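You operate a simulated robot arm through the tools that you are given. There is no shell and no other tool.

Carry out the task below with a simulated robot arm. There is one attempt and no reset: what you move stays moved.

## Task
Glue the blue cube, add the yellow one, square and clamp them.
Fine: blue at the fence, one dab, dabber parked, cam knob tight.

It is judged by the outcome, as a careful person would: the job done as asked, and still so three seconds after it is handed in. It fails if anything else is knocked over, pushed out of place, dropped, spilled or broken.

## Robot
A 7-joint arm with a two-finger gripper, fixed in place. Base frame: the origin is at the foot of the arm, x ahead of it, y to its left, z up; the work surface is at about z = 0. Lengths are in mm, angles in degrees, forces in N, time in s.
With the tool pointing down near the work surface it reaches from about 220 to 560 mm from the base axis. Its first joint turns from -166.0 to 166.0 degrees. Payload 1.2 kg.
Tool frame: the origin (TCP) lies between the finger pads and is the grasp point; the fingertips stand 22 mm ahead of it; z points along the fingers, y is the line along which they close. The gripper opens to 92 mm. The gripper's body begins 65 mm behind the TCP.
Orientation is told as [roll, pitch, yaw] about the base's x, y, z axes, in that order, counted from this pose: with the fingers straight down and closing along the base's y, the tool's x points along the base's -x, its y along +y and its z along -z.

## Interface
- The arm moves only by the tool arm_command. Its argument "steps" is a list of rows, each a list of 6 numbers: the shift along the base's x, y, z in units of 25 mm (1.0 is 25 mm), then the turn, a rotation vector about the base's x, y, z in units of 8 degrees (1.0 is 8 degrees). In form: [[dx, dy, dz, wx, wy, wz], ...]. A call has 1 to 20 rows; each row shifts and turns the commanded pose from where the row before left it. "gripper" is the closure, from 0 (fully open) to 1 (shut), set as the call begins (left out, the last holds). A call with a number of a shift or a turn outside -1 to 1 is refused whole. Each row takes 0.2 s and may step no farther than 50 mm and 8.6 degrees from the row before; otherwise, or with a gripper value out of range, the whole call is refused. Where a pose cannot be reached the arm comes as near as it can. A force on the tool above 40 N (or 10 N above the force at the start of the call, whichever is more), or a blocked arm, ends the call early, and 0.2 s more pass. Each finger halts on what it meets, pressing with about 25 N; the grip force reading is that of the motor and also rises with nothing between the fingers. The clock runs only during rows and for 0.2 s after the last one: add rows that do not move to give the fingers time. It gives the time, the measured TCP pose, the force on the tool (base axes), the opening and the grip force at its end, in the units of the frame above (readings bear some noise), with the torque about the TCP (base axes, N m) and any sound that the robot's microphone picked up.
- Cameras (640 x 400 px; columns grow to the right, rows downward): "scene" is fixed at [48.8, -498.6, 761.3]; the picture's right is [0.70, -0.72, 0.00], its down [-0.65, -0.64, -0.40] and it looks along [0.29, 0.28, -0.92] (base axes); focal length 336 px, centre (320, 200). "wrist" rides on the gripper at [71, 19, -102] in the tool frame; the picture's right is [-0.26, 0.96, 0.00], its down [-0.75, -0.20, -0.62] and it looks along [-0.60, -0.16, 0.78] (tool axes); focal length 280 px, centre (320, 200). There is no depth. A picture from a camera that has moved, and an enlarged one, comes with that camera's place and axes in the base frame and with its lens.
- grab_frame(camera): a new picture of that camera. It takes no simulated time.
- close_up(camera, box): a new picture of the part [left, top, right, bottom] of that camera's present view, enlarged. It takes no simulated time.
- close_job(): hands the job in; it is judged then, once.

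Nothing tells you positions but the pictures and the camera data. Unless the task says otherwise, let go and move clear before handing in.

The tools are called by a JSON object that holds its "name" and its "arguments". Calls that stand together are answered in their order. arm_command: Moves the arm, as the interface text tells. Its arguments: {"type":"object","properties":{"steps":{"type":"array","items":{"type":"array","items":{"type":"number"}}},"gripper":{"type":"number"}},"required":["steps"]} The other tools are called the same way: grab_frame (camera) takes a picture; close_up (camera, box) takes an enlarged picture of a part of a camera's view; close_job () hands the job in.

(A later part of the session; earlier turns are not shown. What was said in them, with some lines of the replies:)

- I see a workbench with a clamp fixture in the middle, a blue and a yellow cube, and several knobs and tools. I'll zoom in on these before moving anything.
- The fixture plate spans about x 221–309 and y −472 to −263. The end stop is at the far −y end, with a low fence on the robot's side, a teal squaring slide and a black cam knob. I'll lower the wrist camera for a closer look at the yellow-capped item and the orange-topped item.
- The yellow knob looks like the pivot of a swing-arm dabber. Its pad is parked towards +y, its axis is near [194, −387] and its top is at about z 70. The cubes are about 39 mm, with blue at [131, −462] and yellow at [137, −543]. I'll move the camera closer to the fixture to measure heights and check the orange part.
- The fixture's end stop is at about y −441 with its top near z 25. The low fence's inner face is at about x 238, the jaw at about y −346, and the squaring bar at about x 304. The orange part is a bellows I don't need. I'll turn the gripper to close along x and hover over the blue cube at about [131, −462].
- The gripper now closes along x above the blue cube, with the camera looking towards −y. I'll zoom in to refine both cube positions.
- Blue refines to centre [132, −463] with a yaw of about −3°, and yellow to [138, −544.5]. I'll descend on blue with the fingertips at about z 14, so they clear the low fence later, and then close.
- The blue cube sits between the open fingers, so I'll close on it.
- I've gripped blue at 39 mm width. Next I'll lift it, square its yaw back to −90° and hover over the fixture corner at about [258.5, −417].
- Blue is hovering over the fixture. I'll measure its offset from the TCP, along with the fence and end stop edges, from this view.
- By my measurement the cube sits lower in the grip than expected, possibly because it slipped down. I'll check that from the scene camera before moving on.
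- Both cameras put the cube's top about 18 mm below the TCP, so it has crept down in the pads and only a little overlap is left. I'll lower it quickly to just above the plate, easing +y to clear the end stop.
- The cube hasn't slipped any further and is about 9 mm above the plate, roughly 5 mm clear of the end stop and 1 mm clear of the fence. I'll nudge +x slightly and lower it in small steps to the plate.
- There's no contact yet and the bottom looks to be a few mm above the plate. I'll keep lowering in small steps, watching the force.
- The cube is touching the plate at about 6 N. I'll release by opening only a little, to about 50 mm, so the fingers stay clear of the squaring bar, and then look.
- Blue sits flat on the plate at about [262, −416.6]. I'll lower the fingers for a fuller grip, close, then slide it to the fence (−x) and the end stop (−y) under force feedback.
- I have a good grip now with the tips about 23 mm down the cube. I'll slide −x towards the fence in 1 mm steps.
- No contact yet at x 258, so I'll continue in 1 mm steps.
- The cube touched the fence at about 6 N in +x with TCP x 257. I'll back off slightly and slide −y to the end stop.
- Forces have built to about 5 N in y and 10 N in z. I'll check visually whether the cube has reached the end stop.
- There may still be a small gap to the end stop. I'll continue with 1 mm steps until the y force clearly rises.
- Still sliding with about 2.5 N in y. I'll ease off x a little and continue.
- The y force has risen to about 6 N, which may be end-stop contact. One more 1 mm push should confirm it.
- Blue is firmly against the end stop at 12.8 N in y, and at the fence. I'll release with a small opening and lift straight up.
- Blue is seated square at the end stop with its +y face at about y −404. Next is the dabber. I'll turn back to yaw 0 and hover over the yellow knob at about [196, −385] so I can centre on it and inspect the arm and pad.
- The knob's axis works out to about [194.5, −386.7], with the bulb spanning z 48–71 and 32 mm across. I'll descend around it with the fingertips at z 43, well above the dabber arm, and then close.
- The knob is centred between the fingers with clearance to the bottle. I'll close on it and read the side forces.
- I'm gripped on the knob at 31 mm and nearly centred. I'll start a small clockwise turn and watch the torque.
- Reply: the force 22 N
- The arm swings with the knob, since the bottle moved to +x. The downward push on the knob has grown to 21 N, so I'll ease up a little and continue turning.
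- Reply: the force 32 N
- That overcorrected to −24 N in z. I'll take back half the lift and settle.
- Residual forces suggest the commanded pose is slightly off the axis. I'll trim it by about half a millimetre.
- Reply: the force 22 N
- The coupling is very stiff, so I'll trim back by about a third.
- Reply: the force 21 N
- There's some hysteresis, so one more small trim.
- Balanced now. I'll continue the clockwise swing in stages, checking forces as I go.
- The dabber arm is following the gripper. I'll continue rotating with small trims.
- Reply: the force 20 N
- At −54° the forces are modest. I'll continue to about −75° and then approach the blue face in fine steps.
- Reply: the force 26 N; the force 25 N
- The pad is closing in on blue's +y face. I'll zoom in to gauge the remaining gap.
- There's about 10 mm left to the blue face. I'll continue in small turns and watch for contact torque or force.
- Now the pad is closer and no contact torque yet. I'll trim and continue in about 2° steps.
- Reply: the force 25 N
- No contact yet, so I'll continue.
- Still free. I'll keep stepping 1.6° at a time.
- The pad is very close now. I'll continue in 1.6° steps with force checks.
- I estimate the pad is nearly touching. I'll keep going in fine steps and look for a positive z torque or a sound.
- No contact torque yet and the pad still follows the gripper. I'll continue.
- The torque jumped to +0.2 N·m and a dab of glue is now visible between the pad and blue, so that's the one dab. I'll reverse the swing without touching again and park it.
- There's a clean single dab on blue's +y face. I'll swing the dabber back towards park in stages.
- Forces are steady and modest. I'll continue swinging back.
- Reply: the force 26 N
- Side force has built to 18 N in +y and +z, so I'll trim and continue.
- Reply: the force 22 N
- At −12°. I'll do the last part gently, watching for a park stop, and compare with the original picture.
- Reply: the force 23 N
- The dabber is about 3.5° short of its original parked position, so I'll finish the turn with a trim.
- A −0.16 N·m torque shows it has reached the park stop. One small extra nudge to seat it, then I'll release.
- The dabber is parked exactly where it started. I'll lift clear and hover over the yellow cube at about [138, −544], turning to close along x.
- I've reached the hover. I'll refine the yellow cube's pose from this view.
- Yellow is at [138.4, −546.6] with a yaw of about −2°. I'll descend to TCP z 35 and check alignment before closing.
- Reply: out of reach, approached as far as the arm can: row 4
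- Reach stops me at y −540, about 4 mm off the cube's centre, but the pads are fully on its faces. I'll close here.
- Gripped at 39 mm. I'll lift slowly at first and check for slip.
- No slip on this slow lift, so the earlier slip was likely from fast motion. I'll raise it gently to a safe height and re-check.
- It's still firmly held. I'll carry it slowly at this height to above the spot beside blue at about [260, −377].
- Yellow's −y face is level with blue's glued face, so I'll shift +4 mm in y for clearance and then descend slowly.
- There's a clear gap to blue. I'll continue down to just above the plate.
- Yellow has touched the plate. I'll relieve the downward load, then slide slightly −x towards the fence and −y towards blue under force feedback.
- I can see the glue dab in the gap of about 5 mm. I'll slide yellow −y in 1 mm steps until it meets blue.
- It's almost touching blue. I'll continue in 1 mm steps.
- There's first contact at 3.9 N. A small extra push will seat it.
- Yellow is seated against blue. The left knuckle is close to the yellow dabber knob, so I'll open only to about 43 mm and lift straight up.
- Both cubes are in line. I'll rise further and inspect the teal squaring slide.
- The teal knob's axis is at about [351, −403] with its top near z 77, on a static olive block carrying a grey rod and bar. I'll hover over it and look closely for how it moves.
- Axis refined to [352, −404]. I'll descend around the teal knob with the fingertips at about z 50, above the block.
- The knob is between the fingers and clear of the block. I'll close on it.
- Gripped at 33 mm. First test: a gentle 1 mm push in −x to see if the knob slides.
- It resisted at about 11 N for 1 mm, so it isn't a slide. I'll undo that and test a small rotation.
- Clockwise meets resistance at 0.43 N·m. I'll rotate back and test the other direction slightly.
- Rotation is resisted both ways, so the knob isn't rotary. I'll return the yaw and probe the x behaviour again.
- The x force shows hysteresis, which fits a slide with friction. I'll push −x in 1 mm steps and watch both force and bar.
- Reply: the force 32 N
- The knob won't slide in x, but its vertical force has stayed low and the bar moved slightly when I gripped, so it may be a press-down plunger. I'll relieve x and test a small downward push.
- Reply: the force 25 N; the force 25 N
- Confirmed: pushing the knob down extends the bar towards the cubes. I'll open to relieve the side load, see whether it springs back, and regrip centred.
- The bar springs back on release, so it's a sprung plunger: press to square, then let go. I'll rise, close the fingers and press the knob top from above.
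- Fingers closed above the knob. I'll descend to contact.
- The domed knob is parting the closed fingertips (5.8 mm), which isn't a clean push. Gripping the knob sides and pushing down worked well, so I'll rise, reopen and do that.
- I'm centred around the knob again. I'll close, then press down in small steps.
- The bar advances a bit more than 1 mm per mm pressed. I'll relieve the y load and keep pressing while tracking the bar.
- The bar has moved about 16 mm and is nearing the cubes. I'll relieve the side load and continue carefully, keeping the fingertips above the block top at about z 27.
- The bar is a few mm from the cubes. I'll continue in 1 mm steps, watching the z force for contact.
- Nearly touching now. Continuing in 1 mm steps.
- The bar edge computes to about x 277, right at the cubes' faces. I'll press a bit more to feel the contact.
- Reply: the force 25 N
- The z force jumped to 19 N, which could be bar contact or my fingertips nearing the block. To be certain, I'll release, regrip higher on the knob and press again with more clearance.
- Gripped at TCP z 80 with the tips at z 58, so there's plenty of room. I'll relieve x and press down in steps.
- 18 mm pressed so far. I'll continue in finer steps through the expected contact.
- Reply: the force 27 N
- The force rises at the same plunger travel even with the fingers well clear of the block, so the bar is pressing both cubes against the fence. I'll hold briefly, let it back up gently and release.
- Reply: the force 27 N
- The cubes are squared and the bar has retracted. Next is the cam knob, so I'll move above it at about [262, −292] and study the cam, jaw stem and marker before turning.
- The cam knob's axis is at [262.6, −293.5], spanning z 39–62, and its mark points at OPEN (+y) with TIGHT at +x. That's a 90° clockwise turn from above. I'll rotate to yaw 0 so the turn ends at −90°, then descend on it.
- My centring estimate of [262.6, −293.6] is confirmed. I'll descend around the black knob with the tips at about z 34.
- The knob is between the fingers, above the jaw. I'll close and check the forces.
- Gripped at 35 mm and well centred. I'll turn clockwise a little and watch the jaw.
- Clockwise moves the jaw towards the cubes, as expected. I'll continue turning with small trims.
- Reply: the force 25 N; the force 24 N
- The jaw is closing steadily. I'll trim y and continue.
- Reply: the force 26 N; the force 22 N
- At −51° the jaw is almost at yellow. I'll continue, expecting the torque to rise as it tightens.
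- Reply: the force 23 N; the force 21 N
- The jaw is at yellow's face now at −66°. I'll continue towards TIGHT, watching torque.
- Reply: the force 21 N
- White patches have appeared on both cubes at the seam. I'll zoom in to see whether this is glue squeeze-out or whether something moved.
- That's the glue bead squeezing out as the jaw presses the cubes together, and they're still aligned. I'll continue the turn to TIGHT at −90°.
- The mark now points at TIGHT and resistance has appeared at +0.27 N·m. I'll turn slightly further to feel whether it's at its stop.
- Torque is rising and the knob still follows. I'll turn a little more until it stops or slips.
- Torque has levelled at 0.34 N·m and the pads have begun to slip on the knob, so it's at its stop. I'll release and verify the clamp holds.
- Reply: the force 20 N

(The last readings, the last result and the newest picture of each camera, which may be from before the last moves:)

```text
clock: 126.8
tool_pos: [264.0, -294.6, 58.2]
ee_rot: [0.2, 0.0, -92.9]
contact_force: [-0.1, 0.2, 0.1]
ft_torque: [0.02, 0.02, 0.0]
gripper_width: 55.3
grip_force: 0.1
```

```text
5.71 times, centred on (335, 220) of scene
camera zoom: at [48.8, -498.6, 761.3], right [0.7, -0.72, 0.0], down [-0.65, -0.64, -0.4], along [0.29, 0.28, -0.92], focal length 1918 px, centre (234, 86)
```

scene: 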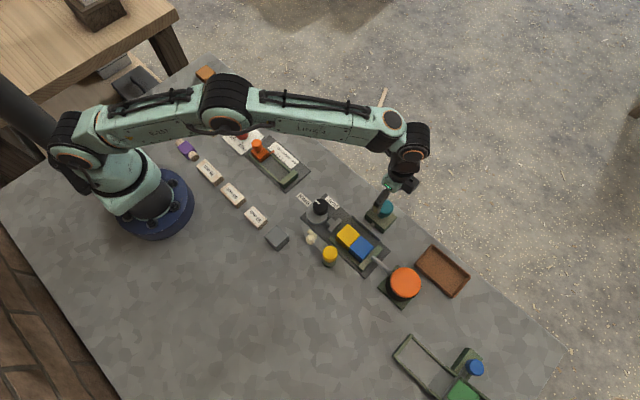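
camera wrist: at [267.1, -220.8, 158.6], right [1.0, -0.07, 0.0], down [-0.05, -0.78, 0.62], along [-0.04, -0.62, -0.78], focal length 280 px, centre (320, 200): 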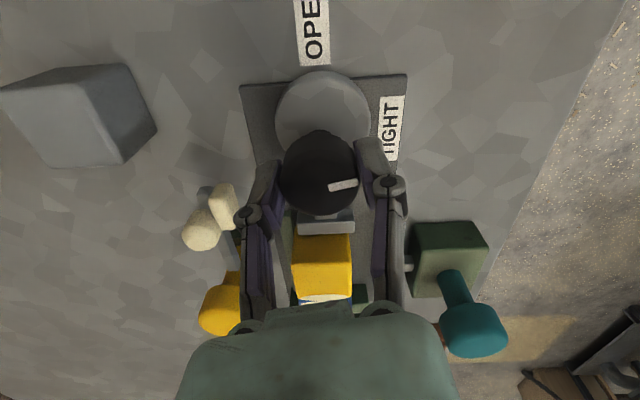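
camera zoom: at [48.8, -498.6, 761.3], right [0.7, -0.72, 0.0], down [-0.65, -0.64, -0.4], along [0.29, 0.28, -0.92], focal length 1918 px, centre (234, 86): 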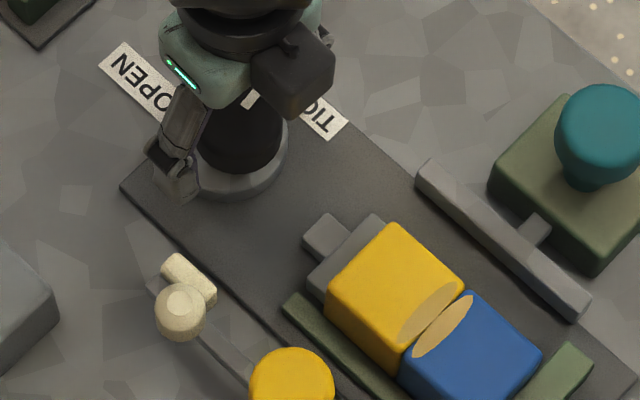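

After release the glue has changed from white to tan and the knob may have eased back a few degrees. I'll wait a moment and check whether anything is still moving.

{"name": "arm_command", "arguments": {"steps": [[0, 0, 0, 0, 0, 0], [0, 0, 0, 0, 0, 0], [0, 0, 0, 0, 0, 0], [0, 0, 0, 0, 0, 0], [0, 0, 0, 0, 0, 0]]}}

{"name": "close_up", "arguments": {"camera": "wrist", "box": [200, 60, 440, 220]}}

{"name": "close_up", "arguments": {"camera": "scene", "box": [340, 220, 390, 260]}}

{"name": "close_up", "arguments": {"camera": "scene", "box": [285, 185, 385, 255]}}

```text
clock: 128.0
tool_pos: [261.5, -295.6, 58.4]
ee_rot: [0.0, 0.0, -92.9]
contact_force: [0.9, 0.2, 0.5]
ft_torque: [0.01, 0.0, 0.01]
gripper_width: 55.4
grip_force: 0.0
```

```text
2.50 times, centred on (320, 140) of wrist
camera zoom: at [285.0, -224.7, 159.2], right [0.95, -0.31, 0.0], down [-0.24, -0.74, 0.62], along [-0.19, -0.59, -0.78], focal length 701 px, centre (320, 350)
```

zoom: 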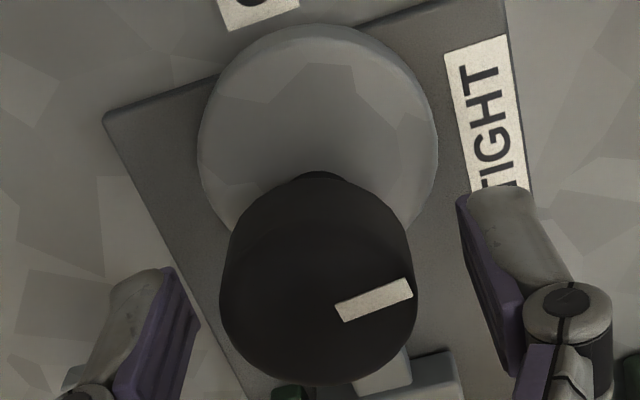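

```text
10.00 times, centred on (365, 240) of scene
camera zoom: at [48.8, -498.6, 761.3], right [0.7, -0.72, 0.0], down [-0.65, -0.64, -0.4], along [0.29, 0.28, -0.92], focal length 3356 px, centre (-130, -200)
```

zoom: 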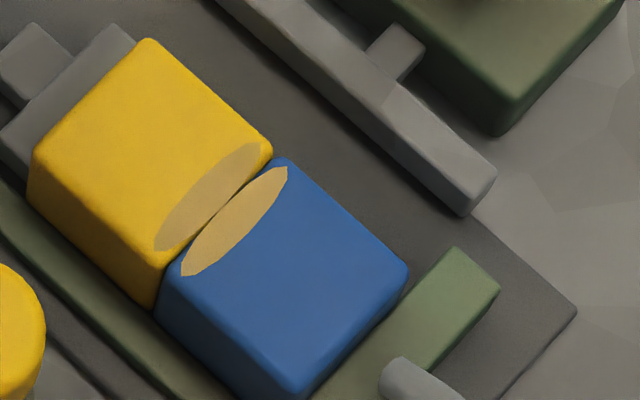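

```text
5.71 times, centred on (335, 220) of scene
camera zoom: at [48.8, -498.6, 761.3], right [0.7, -0.72, 0.0], down [-0.65, -0.64, -0.4], along [0.29, 0.28, -0.92], focal length 1918 px, centre (234, 86)
```

zoom: 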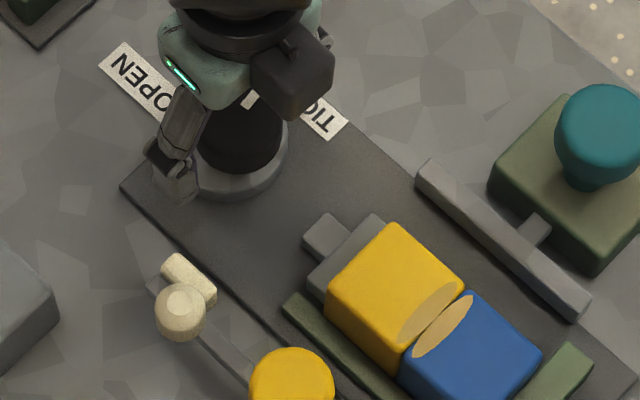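

The clamp is stable and the glue has set, but by my estimate the mark sits about 5° short of dead TIGHT. I'll regrip and snug it once more, this time without backing off before release.

{"name": "arm_command", "arguments": {"steps": [[0.03, 0.03, 0, 0, 0, 0.3], [0, 0, 0, 0, 0, 0]]}}

{"name": "arm_command", "arguments": {"steps": [[0, 0, 0, 0, 0, 0], [0, 0, 0, 0, 0, 0], [0, 0, 0, 0, 0, 0]], "gripper": 1}}

{"name": "close_up", "arguments": {"camera": "wrist", "box": [200, 60, 440, 220]}}

```text
clock: 128.6
tool_pos: [263.5, -295.7, 56.9]
ee_rot: [0.0, 0.0, -90.5]
contact_force: [-0.1, -0.2, -0.9]
ft_torque: [0.01, 0.02, -0.02]
gripper_width: 55.4
grip_force: 0.0
```

```text
clock: 129.4
tool_pos: [261.8, -295.2, 58.1]
ee_rot: [-0.2, 0.0, -90.6]
contact_force: [-10.9, 4.6, 17.0]
ft_torque: [0.19, 0.22, 0.02]
gripper_width: 35.3
grip_force: 27.4
```

```text
2.50 times, centred on (320, 140) of wrist
camera zoom: at [282.3, -223.3, 159.2], right [0.96, -0.27, 0.0], down [-0.21, -0.75, 0.63], along [-0.17, -0.6, -0.78], focal length 701 px, centre (320, 350)
```

zoom: 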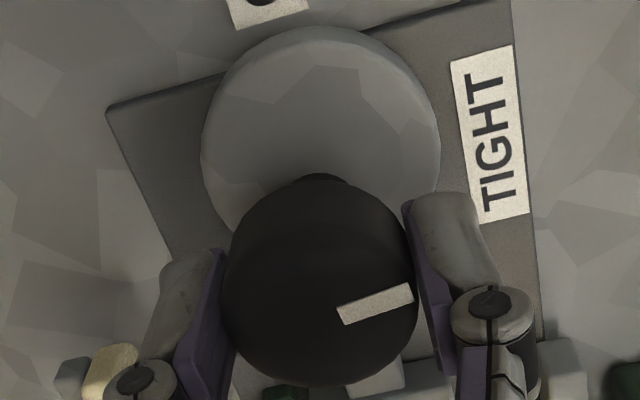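

Regripped. I'll turn clockwise about 8° in small steps until it stops.

{"name": "arm_command", "arguments": {"steps": [[-0.015, 0.004, 0.008, 0, 0, -0.3], [0, 0, 0, 0, 0, -0.3], [0, 0, 0, 0, 0, 0]]}}

{"name": "close_up", "arguments": {"camera": "wrist", "box": [200, 60, 440, 220]}}

{"name": "arm_command", "arguments": {"steps": [[0, 0, 0, 0, 0, -0.3], [0, 0, 0, 0, 0, 0]]}}

{"name": "close_up", "arguments": {"camera": "wrist", "box": [200, 60, 440, 220]}}

```text
clock: 130.2
tool_pos: [261.5, -294.9, 57.4]
ee_rot: [0.0, -0.1, -95.3]
contact_force: [-12.7, -1.2, 16.9]
ft_torque: [-0.16, 0.27, 0.01]
gripper_width: 35.4
grip_force: 28.2
```

```text
2.50 times, centred on (320, 140) of wrist
camera zoom: at [288.1, -225.1, 158.7], right [0.94, -0.35, 0.0], down [-0.27, -0.73, 0.63], along [-0.22, -0.59, -0.78], focal length 701 px, centre (320, 350)
```

zoom: 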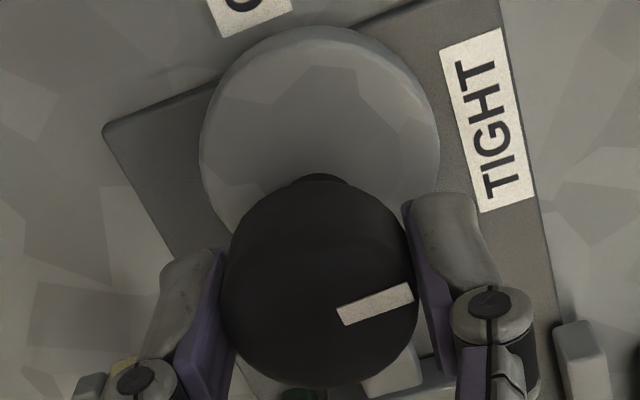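

```text
clock: 130.8
tool_pos: [262.1, -294.3, 57.6]
ee_rot: [0.0, -0.1, -97.8]
contact_force: [-13.4, -7.6, 11.4]
ft_torque: [-0.27, 0.29, 0.1]
gripper_width: 35.2
grip_force: 28.7
```

```text
2.50 times, centred on (320, 140) of wrist
camera zoom: at [291.0, -226.1, 158.4], right [0.92, -0.39, 0.0], down [-0.31, -0.72, 0.63], along [-0.24, -0.58, -0.78], focal length 701 px, centre (320, 350)
```

zoom: 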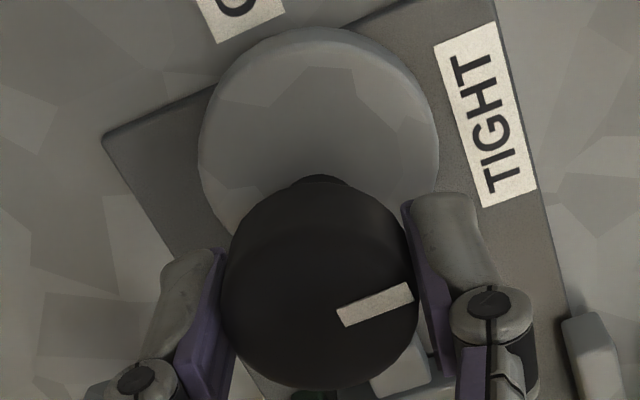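

The mark now points straight at TIGHT again with little torque. I'll go slightly further to check for the stop.

{"name": "arm_command", "arguments": {"steps": [[-0.008, -0.006, 0.006, 0, 0, -0.3], [0, 0, 0, 0, 0, 0]]}}

{"name": "close_up", "arguments": {"camera": "wrist", "box": [200, 60, 440, 220]}}

{"name": "close_up", "arguments": {"camera": "scene", "box": [285, 185, 385, 255]}}

```text
clock: 131.4
tool_pos: [262.2, -294.4, 56.8]
ee_rot: [0.0, 0.0, -100.0]
contact_force: [-9.4, -4.5, -4.0]
ft_torque: [-0.16, 0.33, 0.03]
gripper_width: 34.7
grip_force: 28.2
```

```text
2.50 times, centred on (320, 140) of wrist
camera zoom: at [293.8, -226.9, 158.5], right [0.9, -0.43, 0.0], down [-0.33, -0.71, 0.62], along [-0.27, -0.56, -0.78], focal length 701 px, centre (320, 350)
```

zoom: 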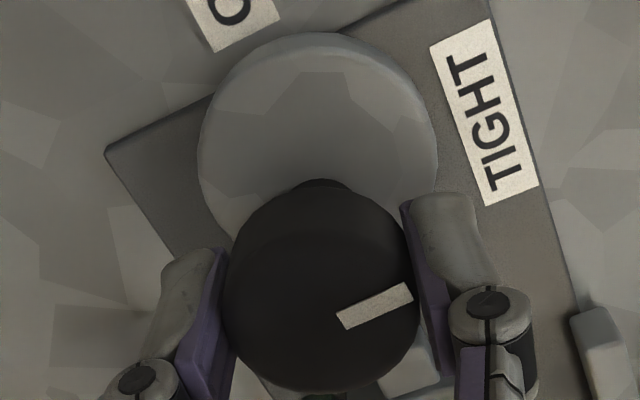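

```text
5.71 times, centred on (335, 220) of scene
camera zoom: at [48.8, -498.6, 761.3], right [0.7, -0.72, 0.0], down [-0.65, -0.64, -0.4], along [0.29, 0.28, -0.92], focal length 1918 px, centre (234, 86)
```

zoom: 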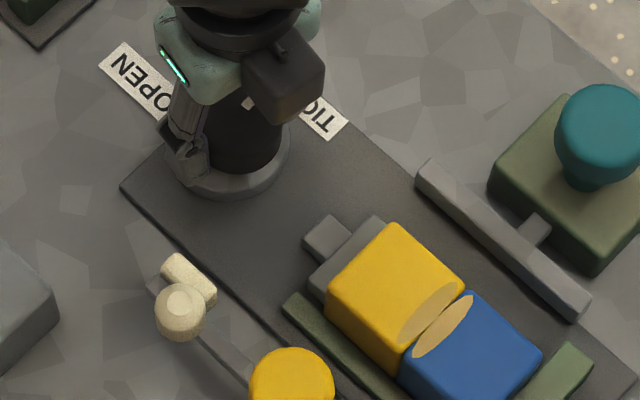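

The knob is holding at the TIGHT mark while the pads slip, so it's at its stop. I'll release now and check it stays.

{"name": "arm_command", "arguments": {"steps": [[0, 0, 0, 0, 0, 0], [0, 0, 0, 0, 0, 0], [0, 0, 0, 0, 0, 0]], "gripper": 0.4}}

{"name": "close_up", "arguments": {"camera": "wrist", "box": [200, 60, 440, 220]}}

```text
clock: 132.2
tool_pos: [264.1, -295.5, 57.5]
ee_rot: [0.0, 0.0, -100.0]
contact_force: [0.2, 0.8, -0.5]
ft_torque: [0.0, -0.01, 0.04]
gripper_width: 55.3
grip_force: 0.0
```

```text
2.50 times, centred on (320, 140) of wrist
camera zoom: at [294.1, -227.2, 159.1], right [0.9, -0.43, 0.0], down [-0.33, -0.71, 0.62], along [-0.27, -0.56, -0.78], focal length 701 px, centre (320, 350)
```

zoom: 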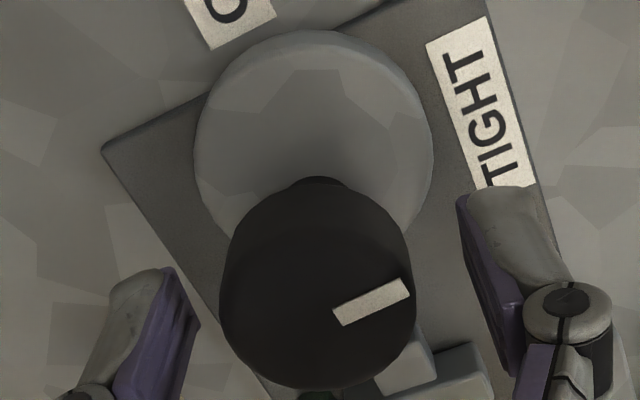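

Released and holding. I'll rise clear and take a careful look at the knob mark, jaw, cubes and dabber.

{"name": "arm_command", "arguments": {"steps": [[0, 0, 0.5, 0, 0, 0], [0, 0, 0.8, 0, 0, 0], [0, 0, 0.8, 0, 0, 0], [0, 0, 0.8, 0, 0, 0], [0, 0.2, 0.4, 0, 0, 0.6], [0, 0.4, 0.2, 0, 0, 0.65], [0, 0.4, 0.2, 0, 0, 0], [0, 0, 0, 0, 0, 0]]}}

{"name": "grab_frame", "arguments": {"camera": "wrist"}}

{"name": "close_up", "arguments": {"camera": "wrist", "box": [250, 30, 410, 150]}}

{"name": "close_up", "arguments": {"camera": "scene", "box": [285, 185, 385, 255]}}

```text
clock: 134.0
tool_pos: [261.9, -269.4, 149.5]
ee_rot: [0.0, 0.0, -90.2]
contact_force: [0.2, -0.2, -0.4]
ft_torque: [0.01, -0.02, 0.05]
gripper_width: 55.2
grip_force: 0.0
```

```text
taken
camera wrist: at [281.3, -196.6, 251.1], right [0.96, -0.26, 0.0], down [-0.21, -0.75, 0.62], along [-0.16, -0.6, -0.78], focal length 280 px, centre (320, 200)
```

wrist: 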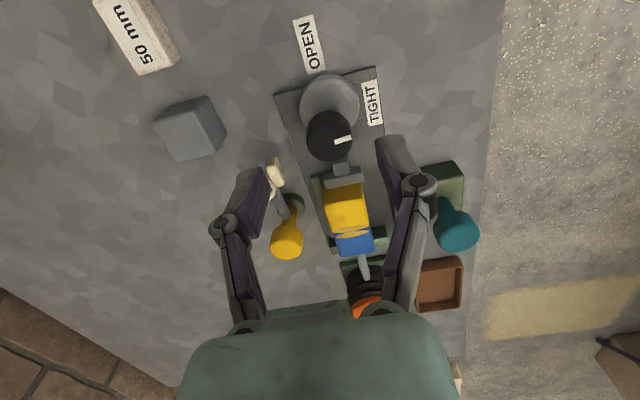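

```text
3.33 times, centred on (330, 90) of wrist
camera zoom: at [281.3, -196.6, 251.1], right [0.96, -0.26, 0.0], down [-0.21, -0.75, 0.62], along [-0.16, -0.6, -0.78], focal length 935 px, centre (287, 567)
```

zoom: 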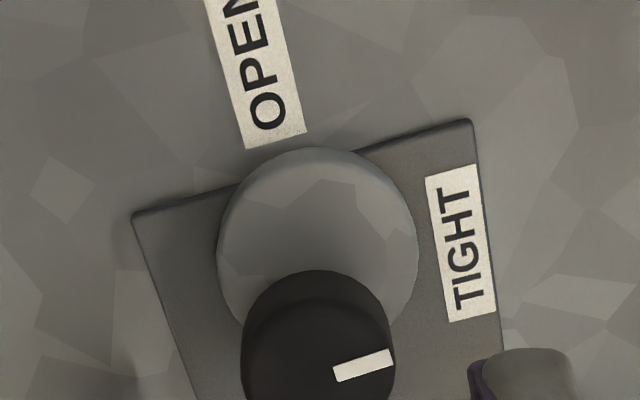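

```text
5.71 times, centred on (335, 220) of scene
camera zoom: at [48.8, -498.6, 761.3], right [0.7, -0.72, 0.0], down [-0.65, -0.64, -0.4], along [0.29, 0.28, -0.92], focal length 1918 px, centre (234, 86)
```

zoom: 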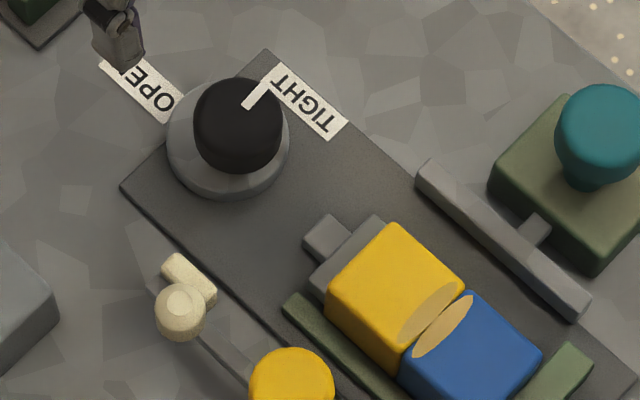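

The mark has turned 90° and points at TIGHT within about 2°. I'll check jaw contact, cube alignment and that nothing else moved.

{"name": "close_up", "arguments": {"camera": "wrist", "box": [260, 130, 400, 290]}}

{"name": "close_up", "arguments": {"camera": "scene", "box": [325, 205, 395, 265]}}

{"name": "grab_frame", "arguments": {"camera": "scene"}}

```text
2.50 times, centred on (330, 210) of wrist
camera zoom: at [281.3, -196.6, 251.1], right [0.96, -0.26, 0.0], down [-0.21, -0.75, 0.62], along [-0.16, -0.6, -0.78], focal length 701 px, centre (295, 175)
```

zoom: 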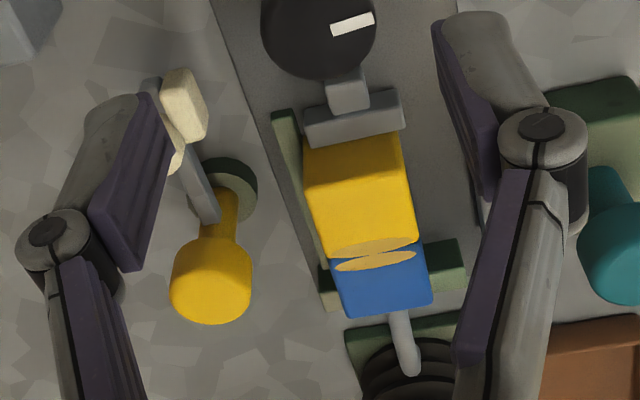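

```text
6.67 times, centred on (360, 235) of scene
camera zoom: at [48.8, -498.6, 761.3], right [0.7, -0.72, 0.0], down [-0.65, -0.64, -0.4], along [0.29, 0.28, -0.92], focal length 2237 px, centre (53, -33)
```

zoom: 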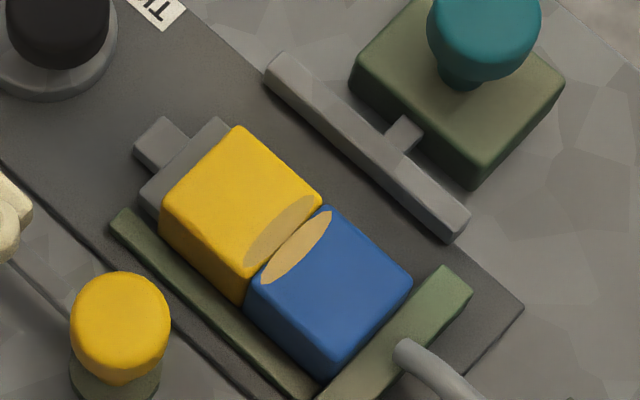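

```text
taken
```

scene: 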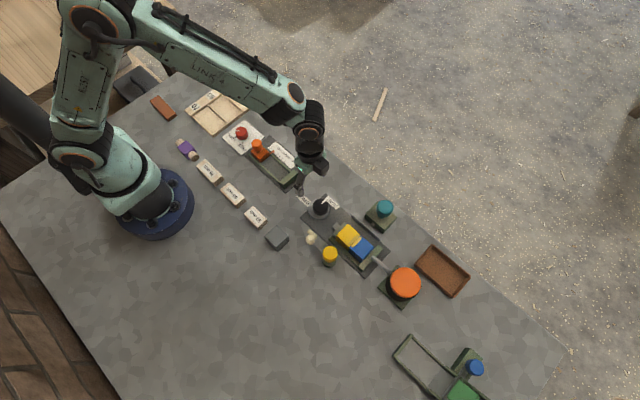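

The jaw is hard against yellow, the cubes are flush at the fence and the glue line is closed. I'll move the arm well clear and do a final comparison with the first picture.

{"name": "arm_command", "arguments": {"steps": [[-0.3, 0.3, 0.8, 0, 0, 0], [-0.3, 0.3, 0.8, 0, 0, 0], [-0.3, 0.3, 0.8, 0, 0, 0], [-0.3, 0.3, 0.8, 0, 0, 0], [-0.3, 0.3, 0.8, 0, 0, 0], [0, 0, 0, 0, 0, 0], [0, 0, 0, 0, 0, 0]]}}

{"name": "close_up", "arguments": {"camera": "scene", "box": [280, 180, 440, 280]}}

{"name": "grab_frame", "arguments": {"camera": "wrist"}}

```text
clock: 135.6
tool_pos: [224.4, -231.5, 251.3]
ee_rot: [-0.1, 0.0, -90.1]
contact_force: [0.1, 0.0, 0.8]
ft_torque: [0.02, 0.03, 0.01]
gripper_width: 54.9
grip_force: 0.1
```

```text
4.00 times, centred on (360, 230) of scene
camera zoom: at [48.8, -498.6, 761.3], right [0.7, -0.72, 0.0], down [-0.65, -0.64, -0.4], along [0.29, 0.28, -0.92], focal length 1342 px, centre (160, 80)
```

zoom: 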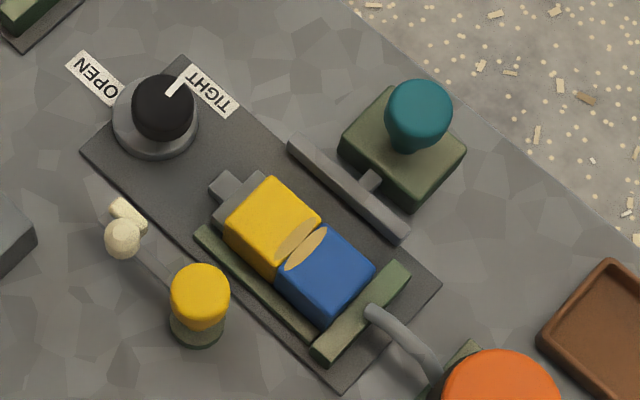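

```text
taken
camera wrist: at [244.5, -159.8, 352.1], right [0.96, -0.26, 0.0], down [-0.21, -0.75, 0.62], along [-0.17, -0.6, -0.78], focal length 280 px, centre (320, 200)
```

wrist: 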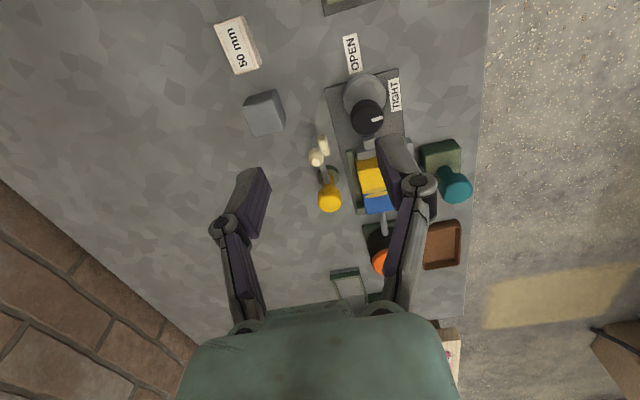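

Everything matches the first picture except the intended changes. The dabber is back at its start position, the knob is at TIGHT, and both cubes are flush between the end stop and the jaw. I'll let a few seconds pass to confirm it holds.

{"name": "arm_command", "arguments": {"steps": [[0, 0, 0, 0, 0, 0], [0, 0, 0, 0, 0, 0], [0, 0, 0, 0, 0, 0], [0, 0, 0, 0, 0, 0], [0, 0, 0, 0, 0, 0], [0, 0, 0, 0, 0, 0], [0, 0, 0, 0, 0, 0], [0, 0, 0, 0, 0, 0], [0, 0, 0, 0, 0, 0], [0, 0, 0, 0, 0, 0], [0, 0, 0, 0, 0, 0], [0, 0, 0, 0, 0, 0], [0, 0, 0, 0, 0, 0], [0, 0, 0, 0, 0, 0], [0, 0, 0, 0, 0, 0]]}}

{"name": "close_up", "arguments": {"camera": "scene", "box": [295, 190, 395, 270]}}

```text
clock: 138.8
tool_pos: [225.7, -231.1, 250.4]
ee_rot: [0.0, 0.0, -90.1]
contact_force: [-0.5, -0.7, 0.0]
ft_torque: [-0.03, -0.02, -0.03]
gripper_width: 55.3
grip_force: 0.0
```

```text
5.00 times, centred on (345, 230) of scene
camera zoom: at [48.8, -498.6, 761.3], right [0.7, -0.72, 0.0], down [-0.65, -0.64, -0.4], along [0.29, 0.28, -0.92], focal length 1678 px, centre (195, 50)
```

zoom: 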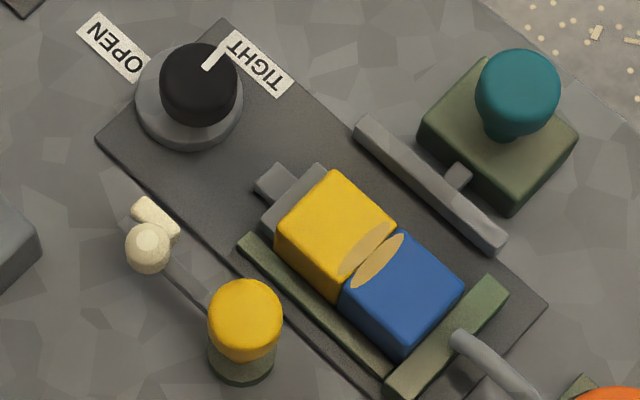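

The picture is unchanged after another three seconds: the cubes are clamped, the knob is at TIGHT, the dabber is parked and the arm is clear. I'm handing the job in.

{"name": "close_job", "arguments": {}}

```text
The job is handed in.
```

The job is handed in: blue and yellow are glued, squared and clamped. Nothing moved in a three-second check just before I handed it in.

- **Blue cube:** it sits against the end stop and the low fence. It slipped about 17 mm down in the grip on the first lift, but I set it down on the plate under control and re-gripped it before sliding it home.
- **Glue:** one dab on blue's +y face. The dabber is back at its park stop, where it started.
- **Yellow cube:** it is seated against the glued face. A glue bead showed on top of the seam as the clamp closed.
- **Squaring:** I pressed the teal plunger until its bar pushed both cubes against the fence. The plunger is sprung, so the bar has retracted since.
- **Clamp:** the cam knob is turned 90° from OPEN to its stop. Its mark points at TIGHT to within a few degrees, and the jaw is hard against yellow. It eased back about 5° after the first turn, so I tightened it again.

I didn't touch the orange bellows or anything else on the bench, and the arm is clear of the fixture.
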